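You operate a simulated robot arm through the tools that you are given. There is no shell and no other tool.

The job below is to be done with a simulated two-armed robot. You get a single attempt, and the scene is never put back.

JOB
Clamp the cover, seat and latch the new board, fit the pack last.

It is judged by the outcome, as a careful person would: the job done as asked, and still so three seconds after it is handed in. It fails if anything else is knocked over, pushed out of place, dropped, spilled or broken. A push-on lid holds only when it is set on centred and level and pressed home; a screw cap is set on level and turned clockwise until tight.

ROBOT AND FRAMES
Two 7-joint arms with three-finger grippers on one trunk that stands fixed in place. Base frame: the origin is at the foot of the trunk, x ahead of it, y to its left, z up; the work surface is at about z = 800. Units: mm, degrees, N and s.
The left shoulder is at [30, 124, 1008], the right one opposite. With the tool pointing down near the work surface each hand reaches from about 100 to 780 mm from the base axis, measured 20 degrees to its own side. Payload 2.2 kg a hand.
The tool frame of a hand sits at the grasp point between the pads (the TCP): z along the fingers, y along the line on which they close. The tips reach 28 mm beyond it. The gripper opens to 102 mm. The gripper's body begins 71 mm behind the TCP.
Orientation is that of the tool frame in the base frame, as a unit quaternion [x, y, z, w]. With the fingers straight down and closing along the base's y, the tool's x points along the base's -x, its y along +y and its z along -z.

CONTROLS
- The arms move only by the tool nudge_tool. It takes "left_deltas", "right_deltas" or both (then of equal length, played together; a hand with none holds still); each is a list of rows, each a list of 3 entries, a list of its own where there are three numbers: the shift along the base's x, y, z in units of 20 mm (1.0 is 20 mm), then the turn, a rotation vector about the base's x, y, z in units of 6 degrees (1.0 is 6 degrees), then the opening in per cent of the stroke, from 0 (shut) to 100 (fully open). In form: [[[x, y, z], [rx, ry, rz], claw], ...]. A call has 1 to 20 rows; each row shifts and turns the commanded pose from where the row before left it. A call with a number of a shift or a turn outside -1 to 1 is refused whole. Each row takes 0.2 s and may step no farther than 50 mm and 8.6 degrees from the row before; otherwise, or with a gripper value out of range, the whole call is refused. A pose out of reach is approached as far as the arm can. The call stops where the force on the tool passes 90 N (or 10 N more than at its start, if that is more) or the arm is blocked; 0.2 s more then pass. Each finger halts on what it meets, pressing with about 29 N; the grip force reading is that of the motor and also rises with nothing between the fingers. The clock runs only during rows and for 0.2 s after the last one: add rows that do not move to give the fingers time. It gives the time, the measured TCP pose, the force on the tool (base axes), the opening and the grip force at its end, in the units of the frame above (readings bear some noise), with the torque about the TCP (base axes, N m) and any sound that the robot's microphone picked up, and new pictures: "pictures" is both (left out), scene, wrist or none (wrist: the cameras of the hands that moved).
- Cameras (640 x 400 px; columns grow to the right, rows downward): "scene" is now at [36.9, 28.9, 1714.8]; the picture's right is [0.42, -0.91, 0.00], its down [-0.75, -0.34, -0.56] and it looks along [0.51, 0.23, -0.83] (base axes); focal length 360 px, centre (320, 200). "left" rides on the left gripper at [72, 38, -86] in its tool frame; the picture's right is [-0.46, 0.89, 0.00], its down [-0.60, -0.32, -0.73] and it looks along [-0.65, -0.34, 0.68] (tool axes); focal length 256 px, centre (320, 200). "right" rides on the right gripper at [69, 44, -86] in its tool frame; the picture's right is [-0.53, 0.84, 0.00], its down [-0.58, -0.37, -0.73] and it looks along [-0.62, -0.39, 0.68] (tool axes); focal length 256 px, centre (320, 200). There is no depth. A picture from a camera that has moved, and an enlarged one, comes with that camera's place and axes in the base frame and with its lens.
- slide_trunk(by): slides the trunk up (or, below 0, down) by that many mm; the arms and the scene camera ride with it, the base frame stays. It gives what a move gives, with no picture.
- aim_head(pan, tilt): turns the head with the scene camera to pan (to the left, within 143 degrees either way) and tilt (down, from -29 to 69), counted from straight ahead of the robot. It gives what a move gives, and a new picture of the scene camera.
- enlarge(camera, box): a new picture of the part [left, top, right, bottom] of that camera's present view, enlarged. The clock stands still meanwhile.
- close_job(): hands the job in; it is judged then, once.

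Places have to be worked out from the pictures, the camera data and where the tool is seen. Open the grippers and draw the arms clear of the work before you hand the job in, unless the task says otherwise.

The tools are called as name(argument=value, ...) on one line, values as JSON. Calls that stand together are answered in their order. nudge_tool: Moves the arms, as the interface text tells. Its arguments: {"type":"object","properties":{"left_deltas":{"type":"array","items":{"type":"array"}},"right_deltas":{"type":"array","items":{"type":"array"}},"pictures":{"type":"string","enum":["both","scene","wrist","none"]}},"required":[]} The other tools are called the same way: slide_trunk (by) slides the trunk up or down; aim_head (pan, tilt) turns the head that bears the scene camera; enlarge (camera, box) takes an enlarged picture of a part of a camera's view; close_job () hands the job in.

At the start:

```text
t: 0.0
left_ee_pos: [435.6, 444.5, 1146.7]
left_tcp_rot: [0.0, 1.0, 0.0, 0.001]
left_ft_force: [0.9, 0.6, 0.2]
left_wrist_torque: [0.03, 0.03, 0.0]
left_width: 102.1
left_finger_force: 0.1
right_ee_pos: [537.4, 12.6, 1169.7]
right_tcp_rot: [-0.001, 1.0, 0.0, 0.0]
right_ft_force: [-1.2, -0.1, -0.2]
right_wrist_torque: [0.0, 0.01, 0.03]
right_width: 102.1
right_finger_force: 0.1
trunk travel left (down, up): [-250.0, 290.0]
head pan, tilt: [24.6, 55.7]
```

scene: 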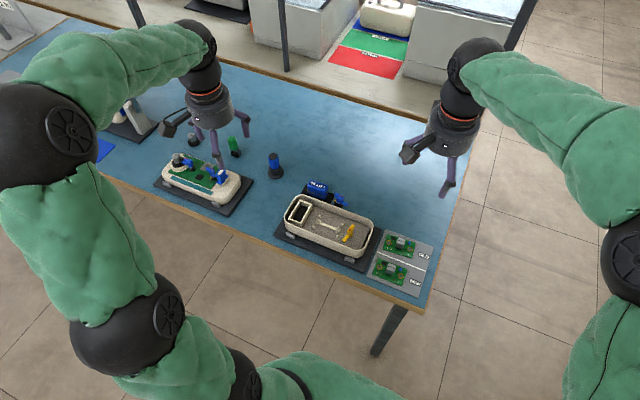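
right: 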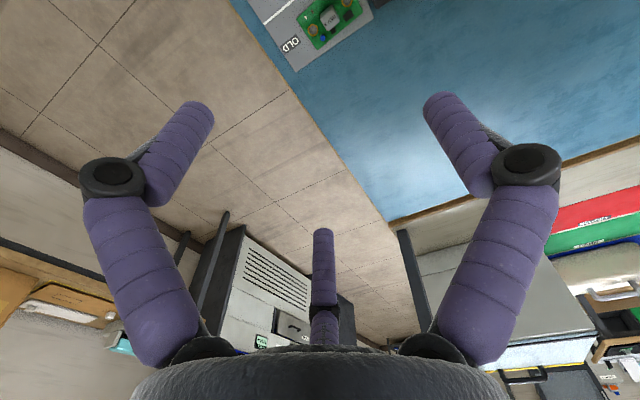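
left: 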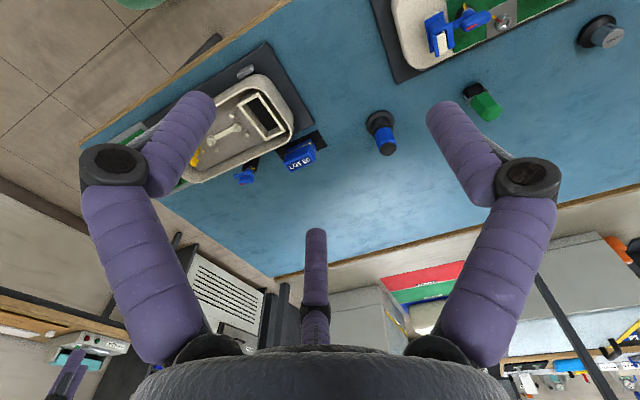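

The scene shows a tray with a cover, an example assembly to the left, boards marked NEW/OLD on a mat, and some small parts. I'll enlarge the areas to understand them first.

enlarge(camera="scene", box=[260, 160, 450, 310])

enlarge(camera="scene", box=[80, 90, 290, 230])

enlarge(camera="left", box=[80, 0, 640, 220])

```text
2.67 times, centred on (355, 235) of scene
camera zoom: at [36.9, 28.9, 1714.8], right [0.42, -0.91, 0.0], down [-0.75, -0.34, -0.56], along [0.51, 0.23, -0.83], focal length 959 px, centre (227, 107)
```

zoom: 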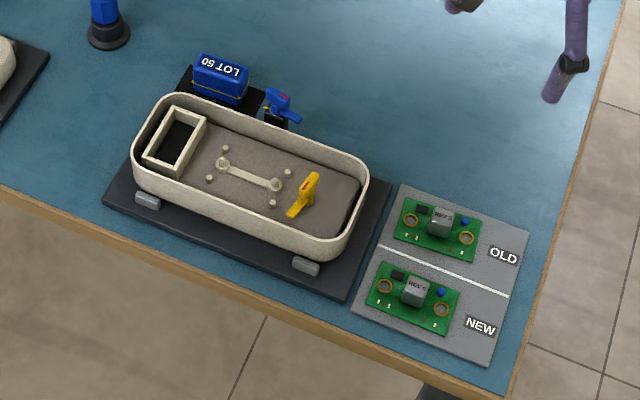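

```text
2.86 times, centred on (185, 160) of scene
camera zoom: at [36.9, 28.9, 1714.8], right [0.42, -0.91, 0.0], down [-0.75, -0.34, -0.56], along [0.51, 0.23, -0.83], focal length 1028 px, centre (706, 314)
```

zoom: 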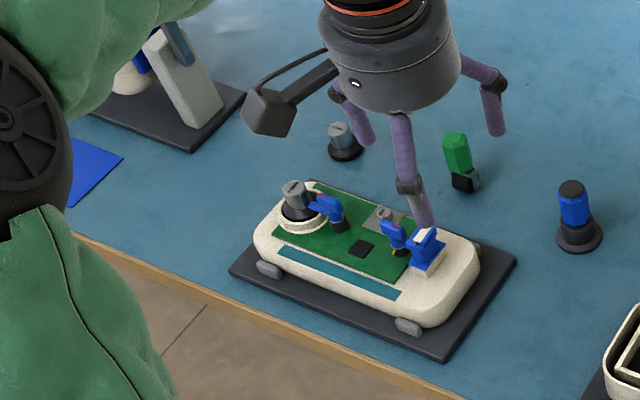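

```text
1.14 times, centred on (360, 110) of left
camera zoom: at [363.6, 482.8, 1232.3], right [0.46, 0.89, 0.0], down [0.6, -0.32, 0.73], along [0.65, -0.34, -0.68], focal length 293 px, centre (274, 303)
```

zoom: 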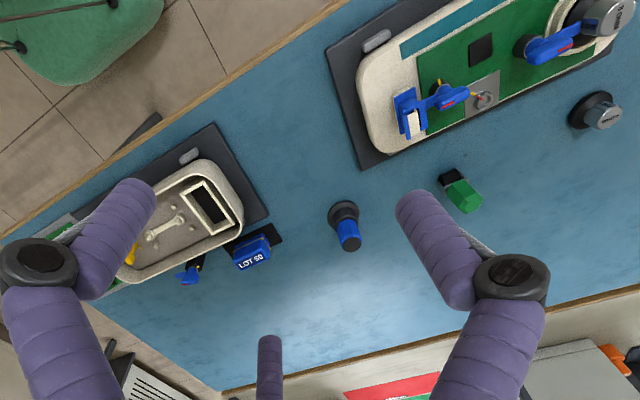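

I'll zoom tighter to see each item's details before moving anything.

enlarge(camera="scene", box=[155, 140, 255, 215])

enlarge(camera="scene", box=[275, 170, 385, 270])

enlarge(camera="scene", box=[360, 225, 440, 300])

enlarge(camera="scene", box=[80, 80, 170, 170])

enlarge(camera="left", box=[370, 0, 640, 130])

enlarge(camera="left", box=[120, 50, 330, 200])

```text
5.33 times, centred on (205, 178) of scene
camera zoom: at [36.9, 28.9, 1714.8], right [0.42, -0.91, 0.0], down [-0.75, -0.34, -0.56], along [0.51, 0.23, -0.83], focal length 1918 px, centre (933, 320)
```

zoom: 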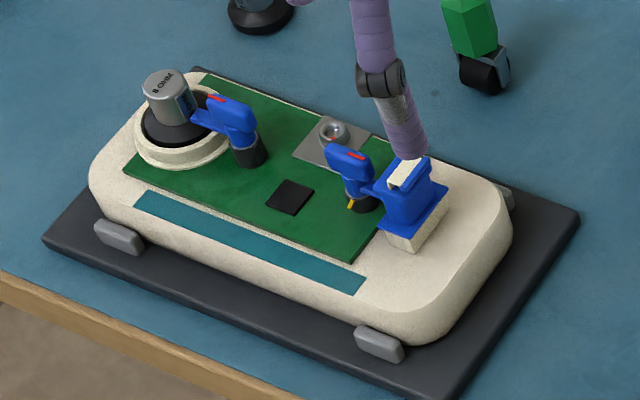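

```text
4.00 times, centred on (330, 220) of scene
camera zoom: at [36.9, 28.9, 1714.8], right [0.42, -0.91, 0.0], down [-0.75, -0.34, -0.56], along [0.51, 0.23, -0.83], focal length 1438 px, centre (280, 120)
```

zoom: 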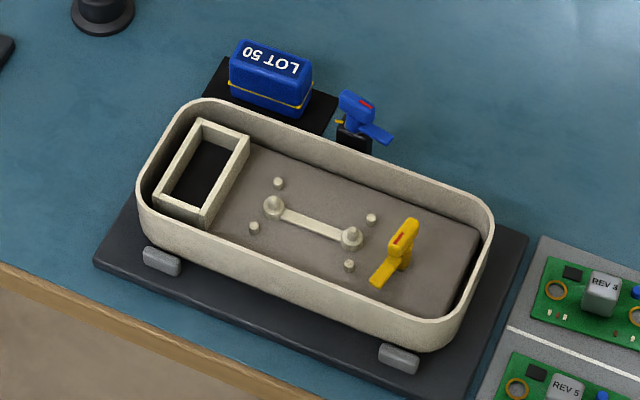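

```text
5.33 times, centred on (400, 262) of scene
camera zoom: at [36.9, 28.9, 1714.8], right [0.42, -0.91, 0.0], down [-0.75, -0.34, -0.56], along [0.51, 0.23, -0.83], focal length 1918 px, centre (-107, -133)
```

zoom: 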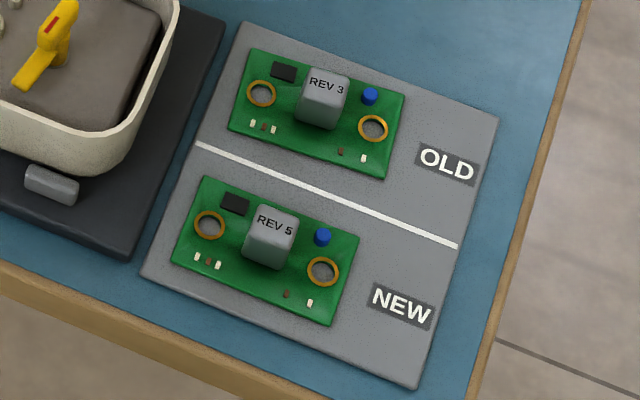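

```text
4.44 times, centred on (125, 125) of scene
camera zoom: at [36.9, 28.9, 1714.8], right [0.42, -0.91, 0.0], down [-0.75, -0.34, -0.56], along [0.51, 0.23, -0.83], focal length 1598 px, centre (1187, 533)
```

zoom: 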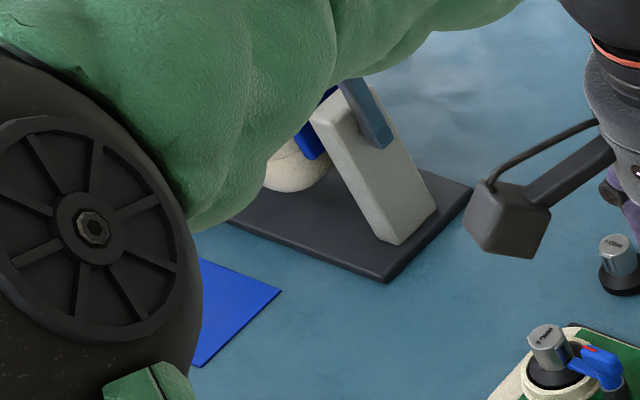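

```text
2.37 times, centred on (505, 65) of left
camera zoom: at [363.6, 482.8, 1232.3], right [0.46, 0.89, 0.0], down [0.6, -0.32, 0.73], along [0.65, -0.34, -0.68], focal length 607 px, centre (-118, 520)
```

zoom: 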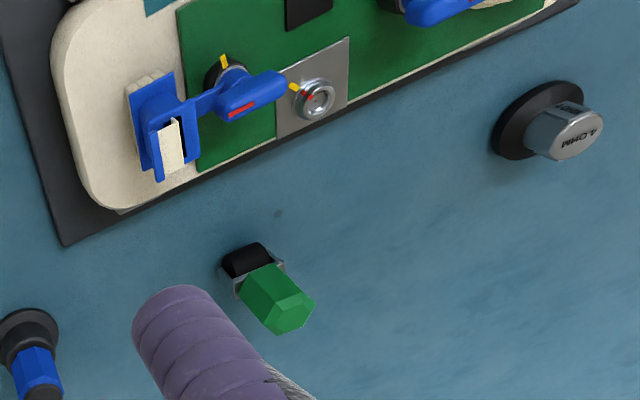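

```text
2.67 times, centred on (225, 125) of left
camera zoom: at [363.6, 482.8, 1232.3], right [0.46, 0.89, 0.0], down [0.6, -0.32, 0.73], along [0.65, -0.34, -0.68], focal length 683 px, centre (573, 400)
```

zoom: 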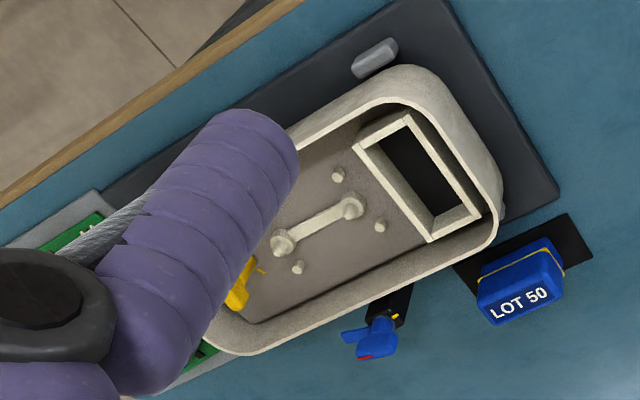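

The right station seems to be the job: a cover (tray) on a fixture with a blue lever clamp beside it, board posts with a yellow lever, and a bay for the LOT 50 pack. I'll bring the right hand's camera near the blue lever and the left hand's camera above the left (finished-looking) station to compare.

nudge_tool(left_deltas=[[[-0.287, 0.923, -0.5], [0, 0, 0], 100], [[-0.287, 0.923, -0.5], [0, 0, 0], 100], [[-0.287, 0.923, -0.5], [0, 0, 0], 100], [[-0.287, 0.923, -0.5], [0, 0, 0], 100], [[-0.287, 0.923, -0.5], [0, 0, 0], 100], [[-0.287, 0.923, -0.5], [0, 0, 0], 100], [[-0.287, 0.923, -0.5], [0, 0, 0], 100], [[-0.287, 0.923, -0.5], [0, 0, 0], 100], [[-0.287, 0.923, -0.5], [0, 0, 0], 100], [[-0.287, 0.923, -0.5], [0, 0, 0], 100], [[-0.287, 0.923, -0.5], [0, 0, 0], 100], [[-0.287, 0.923, -0.5], [0, 0, 0], 100], [[-0.287, 0.923, -0.5], [0, 0, 0], 100], [[-0.287, 0.923, -0.5], [0, 0, 0], 100], [[-0.287, 0.923, -0.5], [0, 0, 0], 100]], right_deltas=[[[-0.27, 1, -0.567], [0, 0, 0], 100], [[-0.27, 1, -0.567], [0, 0, 0], 100], [[-0.27, 1, -0.567], [0, 0, 0], 100], [[-0.27, 1, -0.567], [0, 0, 0], 100], [[-0.27, 1, -0.567], [0, 0, 0], 100], [[-0.27, 1, -0.567], [0, 0, 0], 100], [[-0.27, 1, -0.567], [0, 0, 0], 100], [[-0.27, 1, -0.567], [0, 0, 0], 100], [[-0.27, 1, -0.567], [0, 0, 0], 100], [[-0.27, 1, -0.567], [0, 0, 0], 100], [[-0.27, 1, -0.567], [0, 0, 0], 100], [[-0.27, 1, -0.567], [0, 0, 0], 100], [[-0.27, 1, -0.567], [0, 0, 0], 100], [[-0.27, 1, -0.567], [0, 0, 0], 100], [[-0.27, 1, -0.567], [0, 0, 0], 100]])

```text
t: 3.2
left_ee_pos: [352.8, 723.6, 995.4]
left_tcp_rot: [0.0, 1.0, -0.001, 0.001]
left_ft_force: [-0.8, 0.9, 0.2]
left_wrist_torque: [-0.06, -0.01, 0.04]
left_width: 102.1
left_finger_force: 0.1
right_ee_pos: [457.0, 314.5, 1000.9]
right_tcp_rot: [-0.001, 1.0, 0.0, 0.0]
right_ft_force: [0.7, 0.5, 0.5]
right_wrist_torque: [-0.02, -0.01, 0.04]
right_width: 101.9
right_finger_force: 0.1
trunk travel left (down, up): [-250.0, 290.0]
head pan, tilt: [24.6, 55.7]
camera scene: at [37.1, 30.9, 1714.7], right [0.42, -0.91, 0.0], down [-0.75, -0.35, -0.56], along [0.51, 0.23, -0.83], focal length 360 px, centre (320, 200)
camera right: at [388.0, 356.9, 1086.6], right [0.53, 0.85, 0.0], down [0.58, -0.36, 0.73], along [0.62, -0.39, -0.68], focal length 256 px, centre (320, 200)
camera left: at [279.5, 761.9, 1082.0], right [0.46, 0.89, 0.0], down [0.6, -0.32, 0.73], along [0.65, -0.34, -0.68], focal length 256 px, centre (320, 200)
```

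scene: 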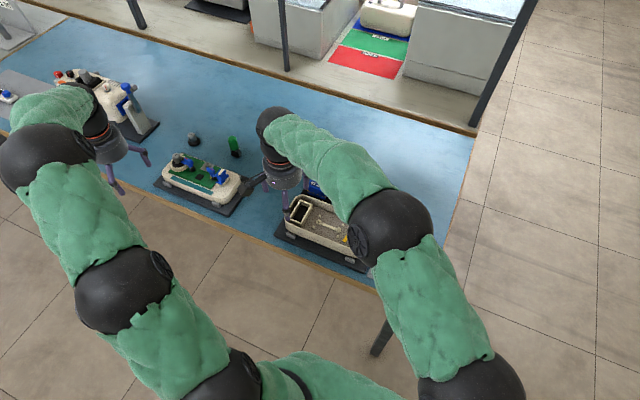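
right: 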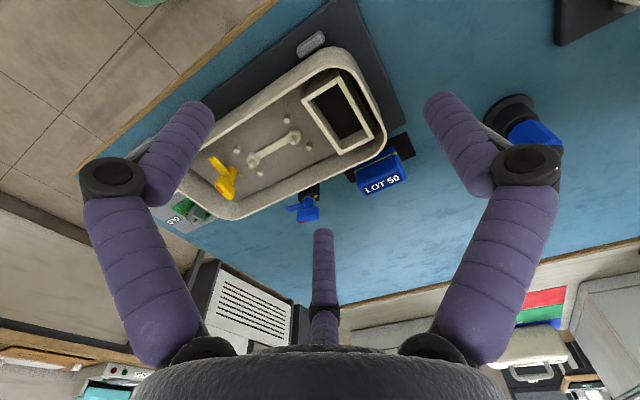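
left: 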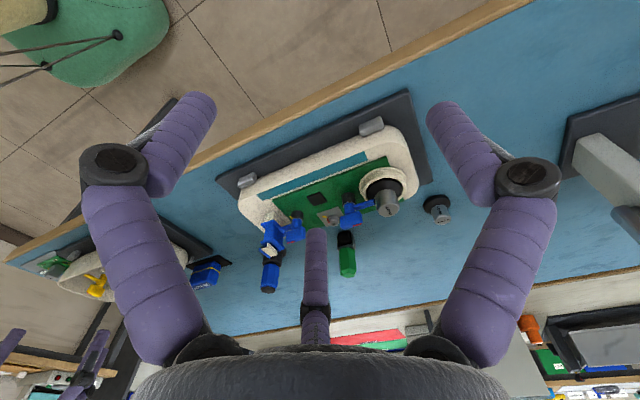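

Now I'll enlarge these near views.

enlarge(camera="right", box=[190, 60, 430, 225])

enlarge(camera="right", box=[270, 160, 350, 230])

enlarge(camera="right", box=[180, 120, 290, 220])

enlarge(camera="left", box=[215, 90, 435, 240])

enlarge(camera="scene", box=[40, 60, 160, 150])

enlarge(camera="scene", box=[0, 50, 60, 130])

```text
2.42 times, centred on (310, 142) of right
camera zoom: at [388.0, 356.9, 1086.6], right [0.53, 0.85, 0.0], down [0.58, -0.36, 0.73], along [0.62, -0.39, -0.68], focal length 621 px, centre (344, 339)
```

zoom: 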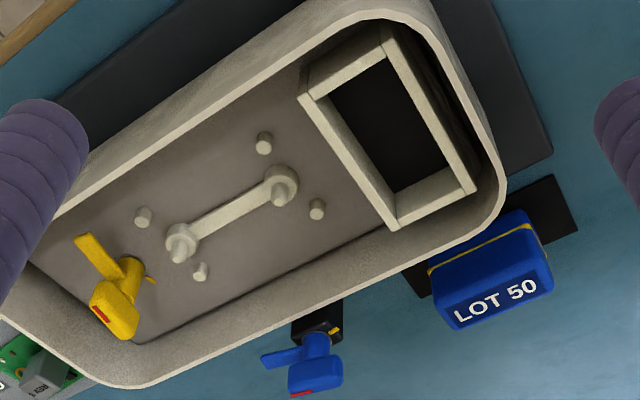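

```text
5.71 times, centred on (310, 195) of right
camera zoom: at [388.0, 356.9, 1086.6], right [0.53, 0.85, 0.0], down [0.58, -0.36, 0.73], along [0.62, -0.39, -0.68], focal length 1463 px, centre (377, 229)
```

zoom: 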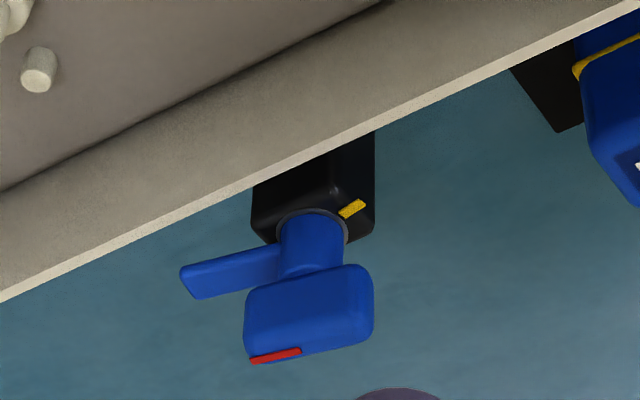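

```text
4.00 times, centred on (235, 170) of right
camera zoom: at [388.0, 356.9, 1086.6], right [0.53, 0.85, 0.0], down [0.58, -0.36, 0.73], along [0.62, -0.39, -0.68], focal length 1024 px, centre (660, 320)
```

zoom: 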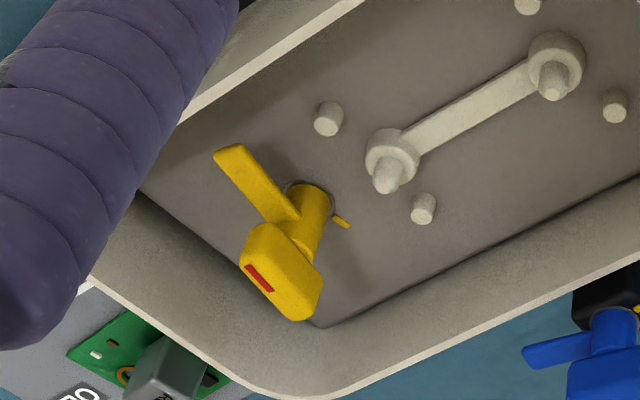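

```text
2.67 times, centred on (325, 165) of left
camera zoom: at [279.5, 761.9, 1082.0], right [0.46, 0.89, 0.0], down [0.6, -0.32, 0.73], along [0.65, -0.34, -0.68], focal length 683 px, centre (307, 293)
```

zoom: 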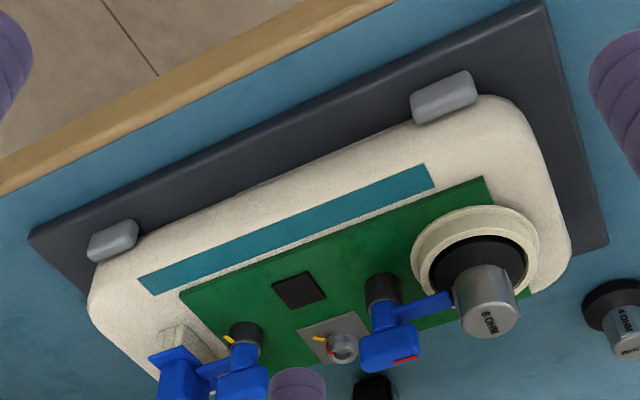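

```text
4.44 times, centred on (100, 105) of scene
camera zoom: at [37.1, 30.9, 1714.7], right [0.42, -0.91, 0.0], down [-0.75, -0.35, -0.56], along [0.51, 0.23, -0.83], focal length 1598 px, centre (1298, 622)
```

zoom: 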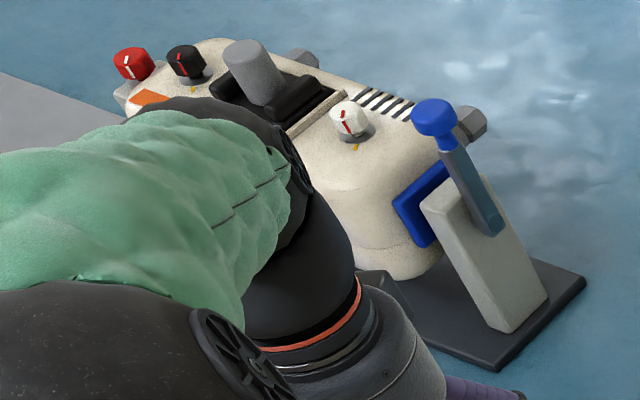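

```text
5.00 times, centred on (30, 90) of scene
camera zoom: at [37.1, 30.9, 1714.7], right [0.42, -0.91, 0.0], down [-0.75, -0.35, -0.56], along [0.51, 0.23, -0.83], focal length 1798 px, centre (1770, 750)
```

zoom: 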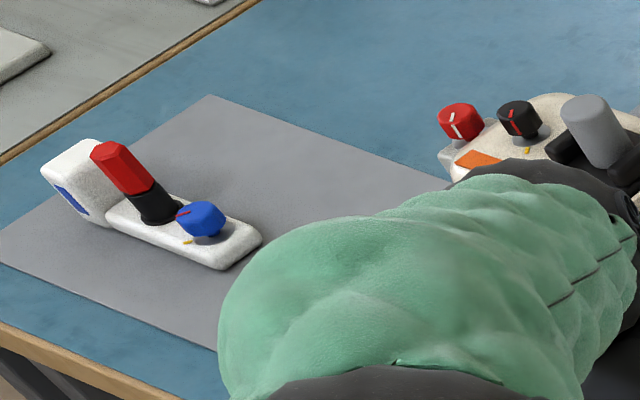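

I'll take tight close-ups from the right wrist camera here, for stereo measurements with the scene camera later.

enlarge(camera="right", box=[200, 140, 248, 210])

enlarge(camera="right", box=[235, 105, 325, 175])

enlarge(camera="right", box=[300, 60, 415, 200])

enlarge(camera="left", box=[255, 180, 345, 250])

```text
5.71 times, centred on (224, 175) of right
camera zoom: at [388.0, 356.9, 1086.6], right [0.53, 0.85, 0.0], down [0.58, -0.36, 0.73], along [0.62, -0.39, -0.68], focal length 1463 px, centre (869, 343)
```

zoom: 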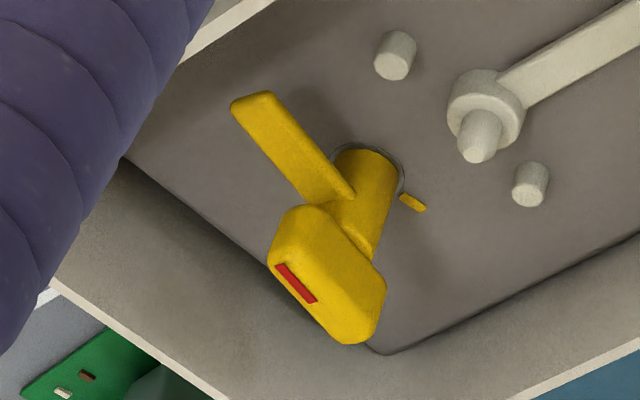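

```text
5.71 times, centred on (280, 140) of right
camera zoom: at [388.0, 356.9, 1086.6], right [0.53, 0.85, 0.0], down [0.58, -0.36, 0.73], along [0.62, -0.39, -0.68], focal length 1463 px, centre (549, 543)
```

zoom: 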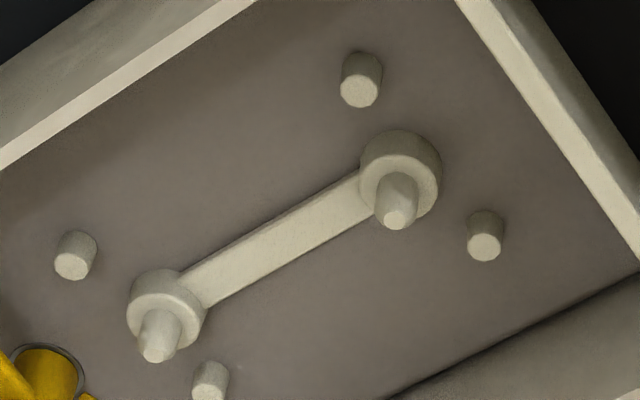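

```text
2.86 times, centred on (358, 130) of right
camera zoom: at [388.0, 356.9, 1086.6], right [0.53, 0.85, 0.0], down [0.58, -0.36, 0.73], along [0.62, -0.39, -0.68], focal length 731 px, centre (213, 400)
```

zoom: 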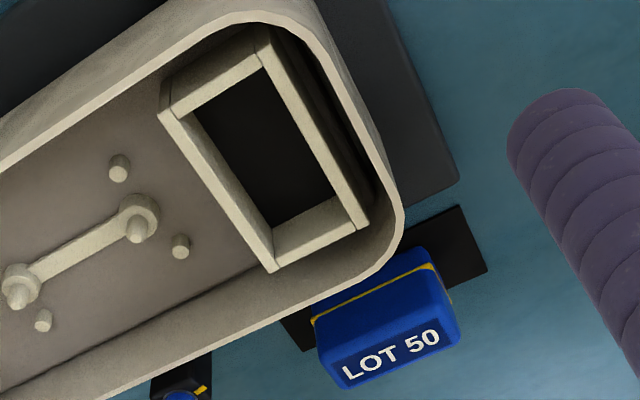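

```text
5.71 times, centred on (300, 215) of left
camera zoom: at [279.5, 761.9, 1082.0], right [0.46, 0.89, 0.0], down [0.6, -0.32, 0.73], along [0.65, -0.34, -0.68], focal length 1463 px, centre (434, 114)
```

zoom: 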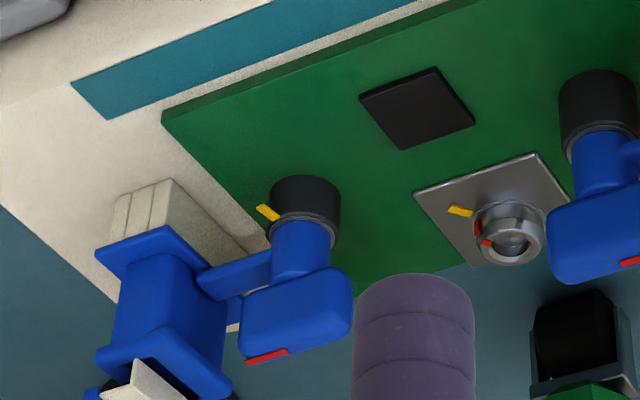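

I'll move the right hand back toward its starting place so the scene camera gets an unobstructed, high-zoom look at the right station.

nudge_tool(right_deltas=[[[0, -1, 0.5], [0, 0, 0], 100], [[0, -1, 0.5], [0, 0, 0], 100], [[0, -1, 0.5], [0, 0, 0], 100], [[0, -1, 0.5], [0, 0, 0], 100], [[0, -1, 0.5], [0, 0, 0], 100], [[0, -1, 0.5], [0, 0, 0], 100], [[0, -1, 0.5], [0, 0, 0], 100], [[0, -1, 0.5], [0, 0, 0], 100], [[0, -1, 0.5], [0, 0, 0], 100], [[0, -1, 0.5], [0, 0, 0], 100], [[0, -1, 0], [0, 0, 0], 100], [[0, -1, 0], [0, 0, 0], 100], [[0, -1, 0], [0, 0, 0], 100], [[0, -1, 0], [0, 0, 0], 100], [[0, -1, 0], [0, 0, 0], 100], [[0, -1, 0], [0, 0, 0], 100], [[0, -1, 0], [0, 0, 0], 100], [[0, -1, 0], [0, 0, 0], 100], [[0, -1, 0], [0, 0, 0], 100], [[0, -1, 0], [0, 0, 0], 100]], pictures="both")

aim_head(pan=20, tilt=58)

```text
t: 7.4
left_ee_pos: [351.6, 722.3, 997.3]
left_tcp_rot: [-0.001, 1.0, 0.0, 0.0]
left_ft_force: [-0.3, 0.3, 0.2]
left_wrist_torque: [-0.01, 0.0, 0.01]
left_width: 101.9
left_finger_force: 0.0
right_ee_pos: [454.7, -87.5, 1100.8]
right_tcp_rot: [-0.001, 1.0, 0.001, 0.0]
right_ft_force: [0.5, 0.5, -0.2]
right_wrist_torque: [-0.02, 0.04, 0.02]
right_width: 102.1
right_finger_force: 0.2
trunk travel left (down, up): [-250.0, 290.0]
head pan, tilt: [24.6, 55.7]
camera scene: at [36.6, 28.3, 1714.8], right [0.42, -0.91, 0.0], down [-0.75, -0.34, -0.56], along [0.51, 0.24, -0.83], focal length 360 px, centre (320, 200)
camera right: at [386.8, -45.6, 1187.0], right [0.53, 0.85, 0.0], down [0.58, -0.36, 0.73], along [0.62, -0.39, -0.68], focal length 256 px, centre (320, 200)
```

scene: 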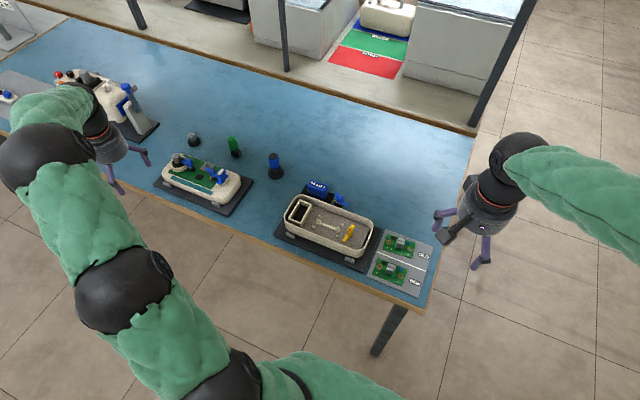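
right: 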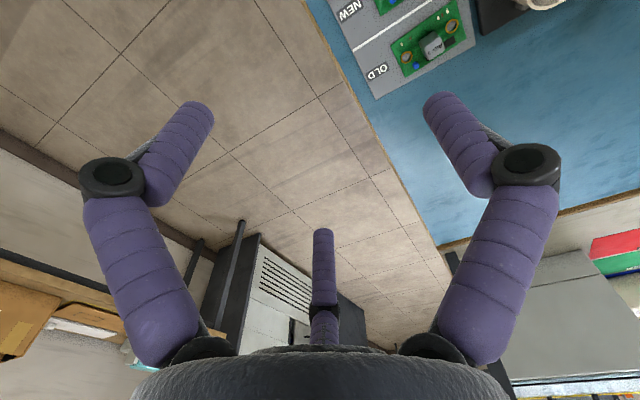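

```text
t: 8.1
left_ee_pos: [352.6, 723.1, 996.7]
left_tcp_rot: [0.0, 1.0, 0.0, 0.001]
left_ft_force: [-0.2, 0.1, -0.1]
left_wrist_torque: [-0.04, 0.0, 0.02]
left_width: 102.1
left_finger_force: 0.2
right_ee_pos: [456.2, -86.6, 1101.2]
right_tcp_rot: [-0.001, 1.0, 0.001, 0.0]
right_ft_force: [-0.3, -0.4, 0.1]
right_wrist_torque: [0.01, -0.02, -0.01]
right_width: 101.8
right_finger_force: 0.1
trunk travel left (down, up): [-250.0, 290.0]
head pan, tilt: [20.0, 58.0]
camera scene: at [36.7, 23.0, 1711.9], right [0.34, -0.94, 0.0], down [-0.8, -0.29, -0.53], along [0.5, 0.18, -0.85], focal length 360 px, centre (320, 200)
```

scene: 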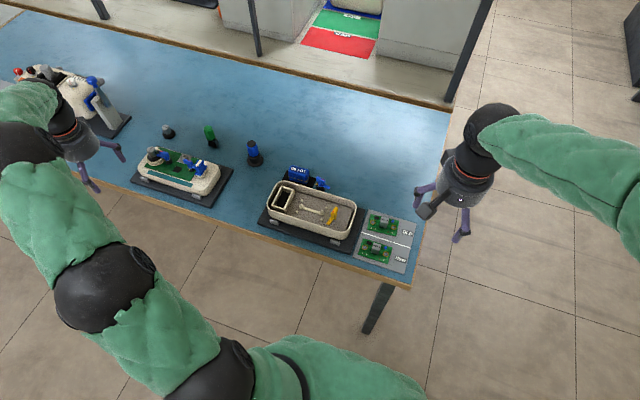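

Clear view now. I'll take high-zoom pictures of the clamp lever, yellow lever, board pins, bay, pack and new board.

enlarge(camera="scene", box=[300, 165, 348, 195])

enlarge(camera="scene", box=[312, 195, 360, 225])

enlarge(camera="scene", box=[284, 190, 348, 230])

enlarge(camera="scene", box=[264, 160, 328, 200])

enlarge(camera="scene", box=[260, 180, 324, 220])

enlarge(camera="scene", box=[350, 232, 414, 272])

enlarge(camera="scene", box=[255, 160, 365, 265])

enlarge(camera="scene", box=[130, 140, 226, 200])

```text
13.33 times, centred on (324, 180) of scene
camera zoom: at [36.7, 23.0, 1711.9], right [0.34, -0.94, 0.0], down [-0.8, -0.29, -0.53], along [0.5, 0.18, -0.85], focal length 4795 px, centre (267, 467)
```

zoom: 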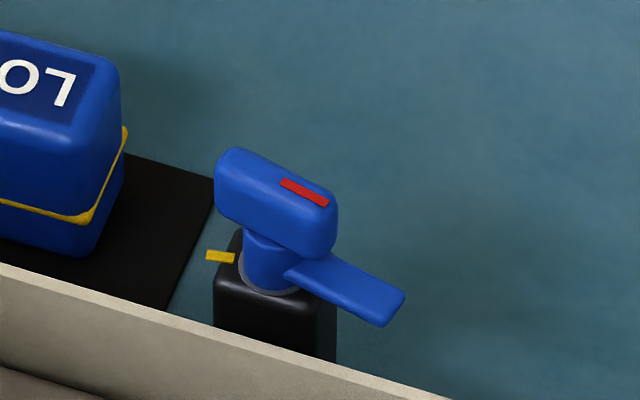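

```text
13.33 times, centred on (336, 210) of scene
camera zoom: at [36.7, 23.0, 1711.9], right [0.34, -0.94, 0.0], down [-0.8, -0.29, -0.53], along [0.5, 0.18, -0.85], focal length 4795 px, centre (107, 67)
```

zoom: 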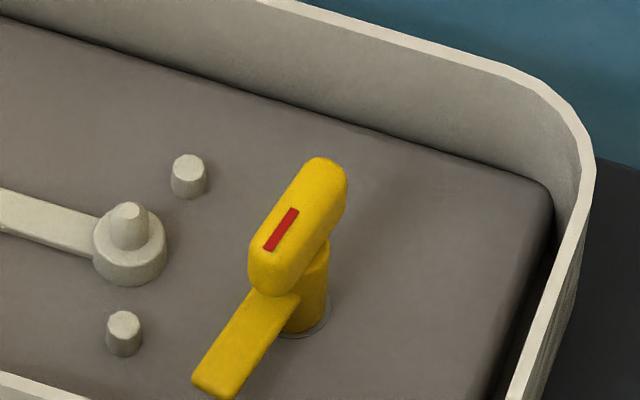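

```text
10.00 times, centred on (316, 210) of scene
camera zoom: at [36.7, 23.0, 1711.9], right [0.34, -0.94, 0.0], down [-0.8, -0.29, -0.53], along [0.5, 0.18, -0.85], focal length 3596 px, centre (360, 100)
```

zoom: 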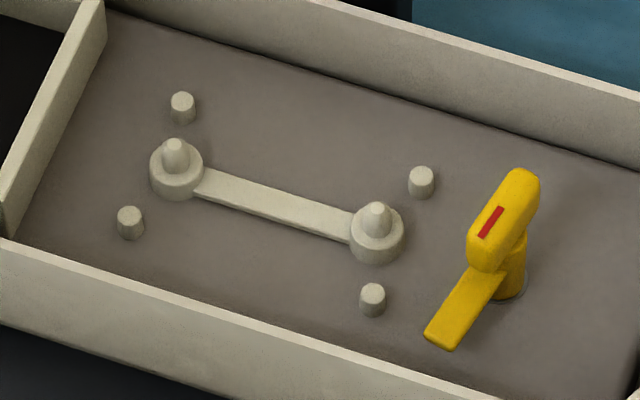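

```text
10.00 times, centred on (296, 180) of scene
camera zoom: at [36.7, 23.0, 1711.9], right [0.34, -0.94, 0.0], down [-0.8, -0.29, -0.53], along [0.5, 0.18, -0.85], focal length 3596 px, centre (560, 400)
```

zoom: 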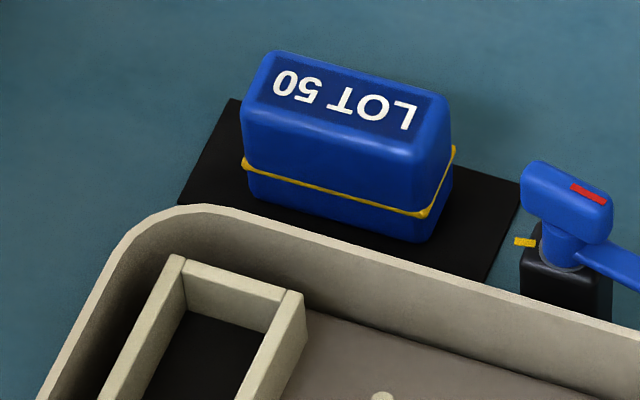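

```text
10.00 times, centred on (292, 200) of scene
camera zoom: at [36.7, 23.0, 1711.9], right [0.34, -0.94, 0.0], down [-0.8, -0.29, -0.53], along [0.5, 0.18, -0.85], focal length 3596 px, centre (600, 200)
```

zoom: 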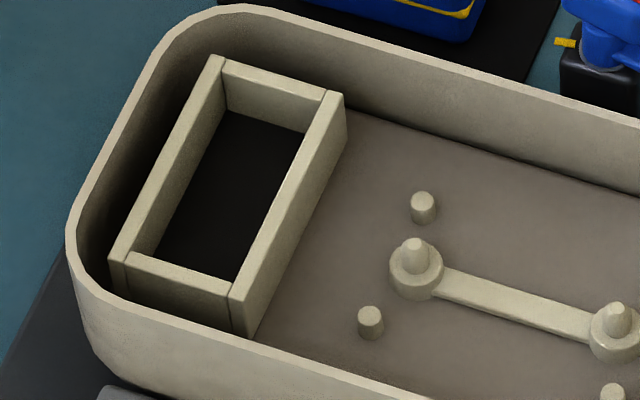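

```text
10.00 times, centred on (382, 252) of scene
camera zoom: at [36.7, 23.0, 1711.9], right [0.34, -0.94, 0.0], down [-0.8, -0.29, -0.53], along [0.5, 0.18, -0.85], focal length 3596 px, centre (-300, -320)
```

zoom: 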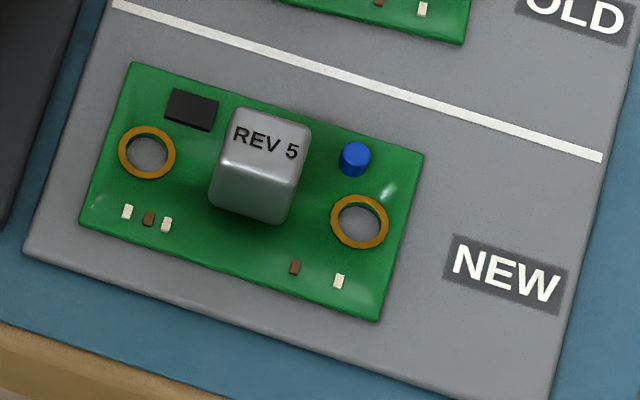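

```text
3.81 times, centred on (310, 212) of scene
camera zoom: at [36.7, 23.0, 1711.9], right [0.34, -0.94, 0.0], down [-0.8, -0.29, -0.53], along [0.5, 0.18, -0.85], focal length 1370 px, centre (358, 152)
```

zoom: 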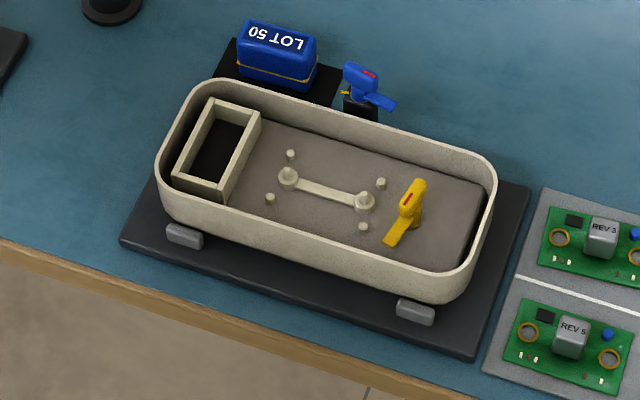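

```text
6.67 times, centred on (178, 170) of scene
camera zoom: at [36.7, 23.0, 1711.9], right [0.34, -0.94, 0.0], down [-0.8, -0.29, -0.53], along [0.5, 0.18, -0.85], focal length 2398 px, centre (1267, 400)
```

zoom: 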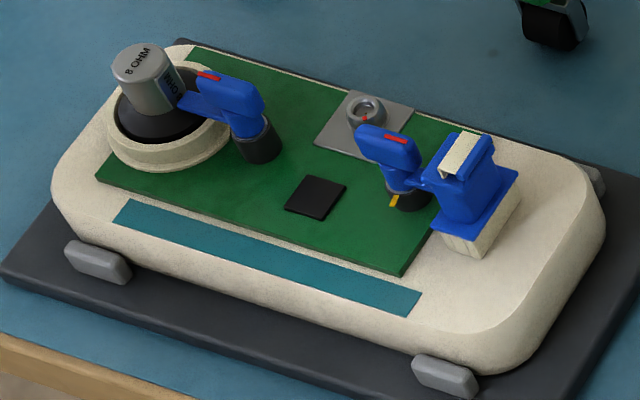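

Measured so far: blue clamp lever axis near (580, 219), head top z≈901, its blade pointing −y and needing a quarter turn clockwise to point −x over the rim. The hand looks unlike a plain two-finger gripper, so I'll close the right one in free air and look at how it moves.

nudge_tool(right_deltas=[[[0, 0, 0], [0, 0, 0], 20], [[0, 0, 0], [0, 0, 0], 20], [[0, 0, 0], [0, 0, 0], 20]], pictures="both")

enlarge(camera="scene", box=[400, 90, 520, 260])

```text
t: 8.8
left_ee_pos: [352.6, 722.8, 997.2]
left_tcp_rot: [0.0, 1.0, 0.0, 0.0]
left_ft_force: [0.2, -0.1, -0.3]
left_wrist_torque: [0.02, 0.01, 0.02]
left_width: 102.1
left_finger_force: 0.1
right_ee_pos: [455.0, -88.4, 1101.3]
right_tcp_rot: [-0.001, 1.0, -0.001, -0.001]
right_ft_force: [-0.3, -0.5, 0.4]
right_wrist_torque: [0.02, 0.0, 0.01]
right_width: 20.3
right_finger_force: 0.1
trunk travel left (down, up): [-250.0, 290.0]
head pan, tilt: [20.0, 58.0]
camera scene: at [36.7, 22.8, 1711.9], right [0.34, -0.94, 0.0], down [-0.8, -0.29, -0.53], along [0.5, 0.18, -0.85], focal length 360 px, centre (320, 200)
camera right: at [387.0, -44.9, 1186.9], right [0.53, 0.85, 0.0], down [0.58, -0.36, 0.73], along [0.62, -0.39, -0.68], focal length 256 px, centre (320, 200)
```

scene: 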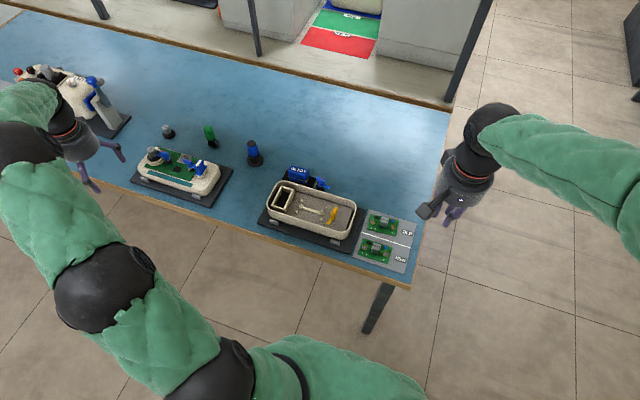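
right: 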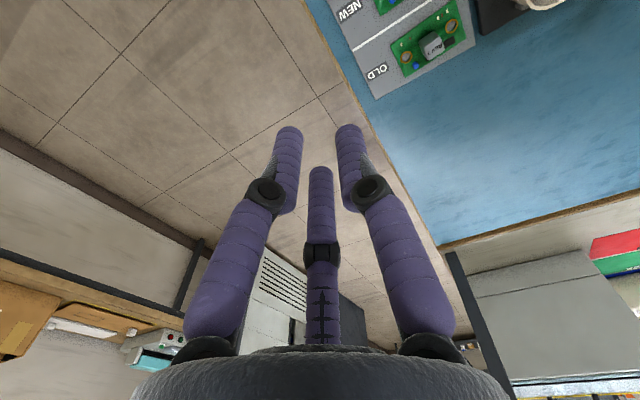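

```text
2.35 times, centred on (460, 175) of scene
camera zoom: at [36.7, 22.8, 1711.9], right [0.34, -0.94, 0.0], down [-0.8, -0.29, -0.53], along [0.5, 0.18, -0.85], focal length 846 px, centre (-9, 259)
```

zoom: 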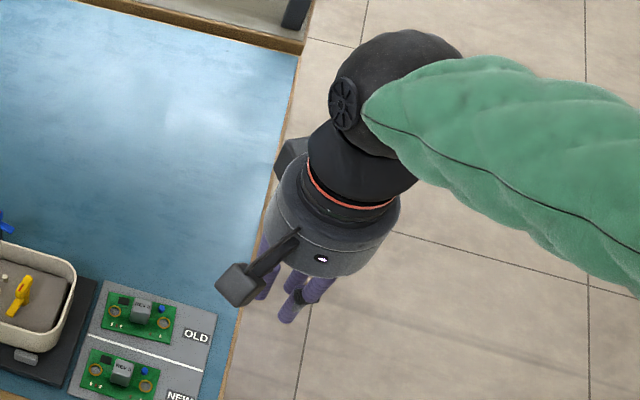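

The hand shows three fingers, all closing to the centre. I'll trust the stated two-finger contact geometry but leave clearance for both. Next I bring the left hand above the blue clamp lever, turning it about +82° so it closes across the lever head.

nudge_tool(left_deltas=[[[0.45, -1, 0.2], [0, 0, 0.683], 100], [[0.45, -1, 0.2], [0, 0, 0.683], 100], [[0.45, -1, 0.2], [0, 0, 0.683], 100], [[0.45, -1, 0.2], [0, 0, 0.683], 100], [[0.45, -1, 0.2], [0, 0, 0.683], 100], [[0.45, -1, 0.2], [0, 0, 0.683], 100], [[0.45, -1, 0], [0, 0, 0.683], 100], [[0.45, -1, 0], [0, 0, 0.683], 100], [[0.45, -1, 0], [0, 0, 0.683], 100], [[0.45, -1, 0], [0, 0, 0.683], 100], [[0.45, -1, 0], [0, 0, 0.683], 100], [[0.45, -1, 0], [0, 0, 0.683], 100], [[0.45, -1, 0], [0, 0, 0.683], 100], [[0.45, -1, 0], [0, 0, 0.683], 100], [[0.45, -1, 0], [0, 0, 0.683], 100], [[0.45, -1, 0], [0, 0, 0.683], 100], [[0.45, -1, 0], [0, 0, 0.683], 100], [[0.45, -1, 0], [0, 0, 0.683], 100], [[0.45, -1, 0], [0, 0, 0.683], 100], [[0.45, -1, 0], [0, 0, 0.683], 100]], pictures="none")

nudge_tool(left_deltas=[[[0.4, -0.87, -0.3], [0, 0, 0], 100], [[0.4, -0.87, -0.3], [0, 0, 0], 100], [[0.4, -0.87, -0.3], [0, 0, 0], 100], [[0.4, -0.87, -0.3], [0, 0, 0], 100], [[0.4, -0.87, -0.3], [0, 0, 0], 100], [[0.4, -0.87, -0.3], [0, 0, 0], 100], [[0, 0, 0], [0, 0, 0], 100]], pictures="both")

```text
t: 13.1
left_ee_pos: [530.9, 322.4, 1018.0]
left_tcp_rot: [-0.657, 0.754, -0.001, 0.001]
left_ft_force: [-0.4, -0.2, -0.2]
left_wrist_torque: [0.02, 0.0, -0.03]
left_width: 101.8
left_finger_force: 0.0
right_ee_pos: [455.6, -87.8, 1100.1]
right_tcp_rot: [-0.001, 1.0, 0.0, 0.0]
right_ft_force: [-0.2, -0.1, 1.1]
right_wrist_torque: [-0.01, -0.05, -0.01]
right_width: 20.5
right_finger_force: 0.1
trunk travel left (down, up): [-250.0, 290.0]
head pan, tilt: [20.0, 58.0]
```

```text
t: 14.7
left_ee_pos: [578.4, 216.6, 985.1]
left_tcp_rot: [-0.656, 0.755, 0.0, 0.0]
left_ft_force: [-0.1, -0.3, -0.4]
left_wrist_torque: [-0.02, 0.02, 0.0]
left_width: 101.8
left_finger_force: 0.1
right_ee_pos: [455.7, -86.9, 1101.3]
right_tcp_rot: [0.0, 1.0, 0.001, -0.001]
right_ft_force: [-0.4, 0.4, 1.0]
right_wrist_torque: [-0.01, 0.01, 0.03]
right_width: 20.3
right_finger_force: 0.0
trunk travel left (down, up): [-250.0, 290.0]
head pan, tilt: [20.0, 58.0]
camera scene: at [36.4, 23.0, 1711.9], right [0.34, -0.94, 0.0], down [-0.8, -0.29, -0.53], along [0.5, 0.18, -0.85], focal length 360 px, centre (320, 200)
camera left: at [530.2, 150.2, 1070.7], right [-0.81, 0.58, 0.0], down [0.4, 0.55, 0.73], along [0.43, 0.59, -0.68], focal length 256 px, centre (320, 200)
```

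scene: 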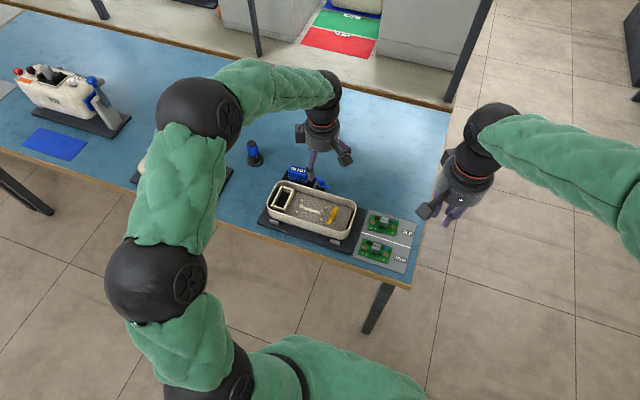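
left: 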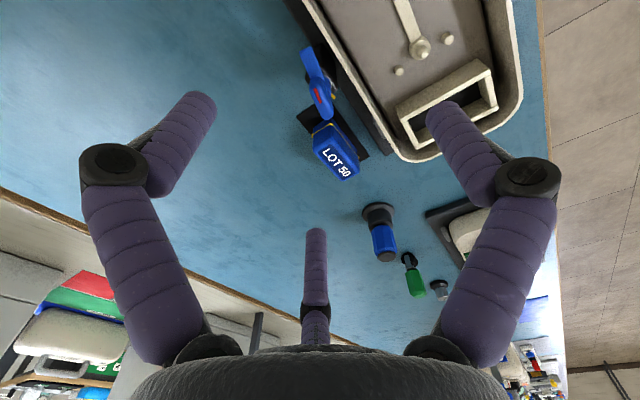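

I'll enlarge the lever in the left wrist view and the scene view.

enlarge(camera="left", box=[285, 30, 365, 130])

enlarge(camera="scene", box=[290, 90, 370, 200])

```text
4.00 times, centred on (325, 80) of left
camera zoom: at [530.2, 150.2, 1070.7], right [-0.81, 0.58, 0.0], down [0.4, 0.55, 0.73], along [0.43, 0.59, -0.68], focal length 1024 px, centre (300, 680)
```

zoom: 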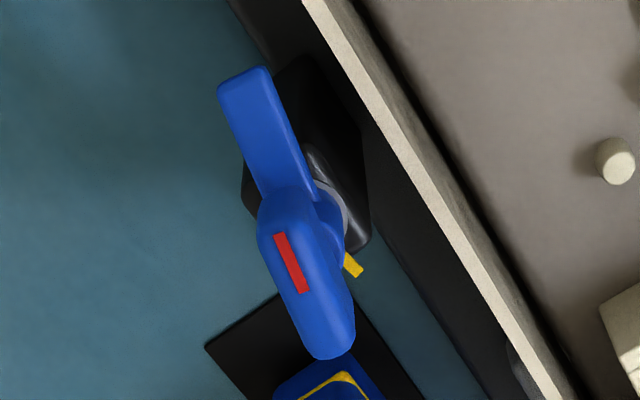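

```text
3.64 times, centred on (330, 145) of scene
camera zoom: at [36.4, 23.0, 1711.9], right [0.34, -0.94, 0.0], down [-0.8, -0.29, -0.53], along [0.5, 0.18, -0.85], focal length 1308 px, centre (284, 400)
```

zoom: 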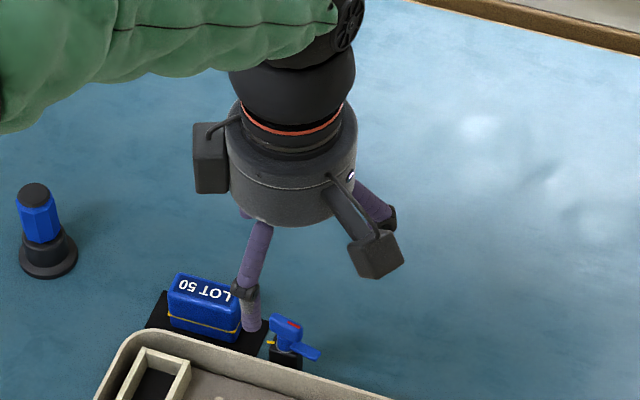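

The lever axis sits at about (578, 219.5), the rim at z≈875, and the head spans roughly z 884–901. I'll half-close, centre over it and come down partway, then check.

nudge_tool(left_deltas=[[[0, 0.075, 0], [0, 0, 0], 30], [[0, 0.075, -0.5], [0, 0, 0], 30], [[0, 0, -0.5], [0, 0, 0], 30], [[0, 0, -0.5], [0, 0, 0], 30], [[0, 0, -0.5], [0, 0, 0], 30], [[0, 0, 0], [0, 0, 0], 30]], pictures="both")

enlarge(camera="left", box=[240, 30, 400, 150])

enlarge(camera="scene", box=[280, 130, 360, 200])

```text
t: 16.1
left_ee_pos: [578.3, 222.2, 943.9]
left_tcp_rot: [-0.657, 0.754, 0.001, 0.0]
left_ft_force: [-0.4, 0.2, 0.9]
left_wrist_torque: [-0.05, 0.01, 0.0]
left_width: 31.0
left_finger_force: 0.1
right_ee_pos: [455.4, -88.2, 1100.2]
right_tcp_rot: [-0.001, 1.0, -0.001, 0.0]
right_ft_force: [0.3, -0.5, 0.3]
right_wrist_torque: [0.01, -0.01, -0.01]
right_width: 20.4
right_finger_force: 0.0
trunk travel left (down, up): [-250.0, 290.0]
head pan, tilt: [20.0, 58.0]
camera scene: at [36.6, 22.5, 1711.9], right [0.34, -0.94, 0.0], down [-0.8, -0.29, -0.53], along [0.5, 0.18, -0.85], focal length 360 px, centre (320, 200)
camera left: at [530.9, 155.6, 1029.8], right [-0.81, 0.58, 0.0], down [0.4, 0.55, 0.73], along [0.43, 0.59, -0.68], focal length 256 px, centre (320, 200)
```

scene: 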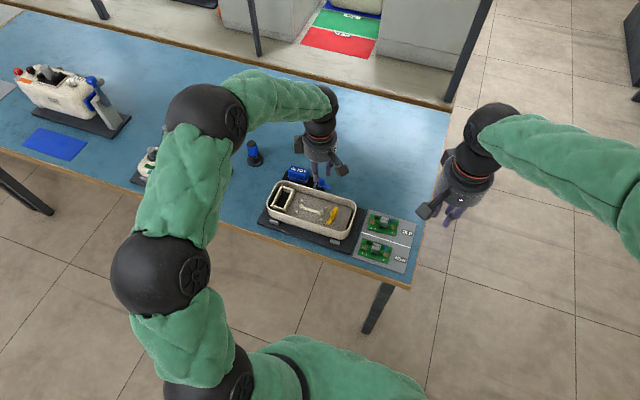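
left: 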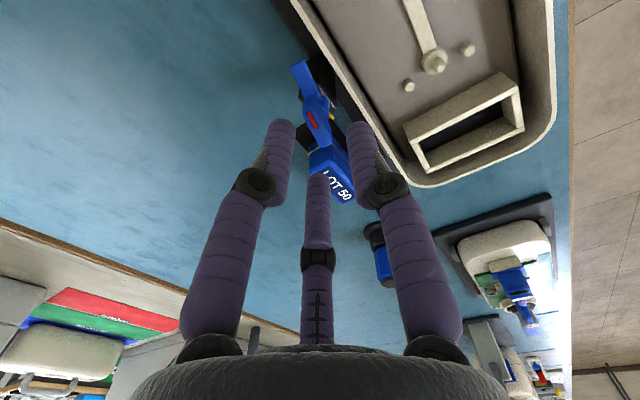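

```text
3.33 times, centred on (320, 90) of left
camera zoom: at [530.9, 155.6, 1029.8], right [-0.81, 0.58, 0.0], down [0.4, 0.55, 0.73], along [0.43, 0.59, -0.68], focal length 853 px, centre (320, 567)
```

zoom: 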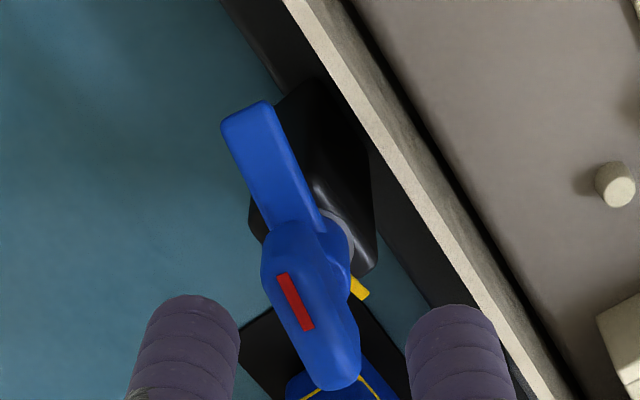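

```text
5.71 times, centred on (320, 165) of scene
camera zoom: at [36.6, 22.5, 1711.9], right [0.34, -0.94, 0.0], down [-0.8, -0.29, -0.53], along [0.5, 0.18, -0.85], focal length 2055 px, centre (320, 400)
```

zoom: 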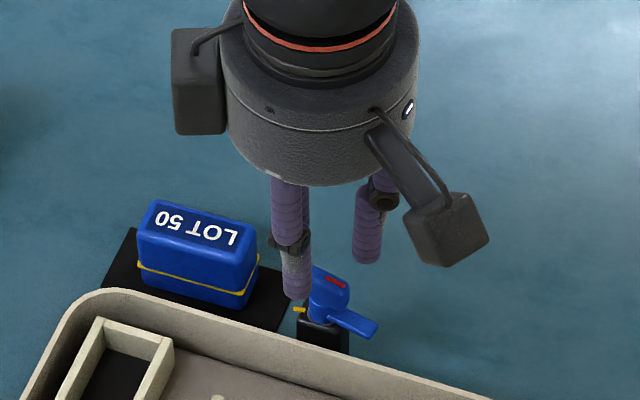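

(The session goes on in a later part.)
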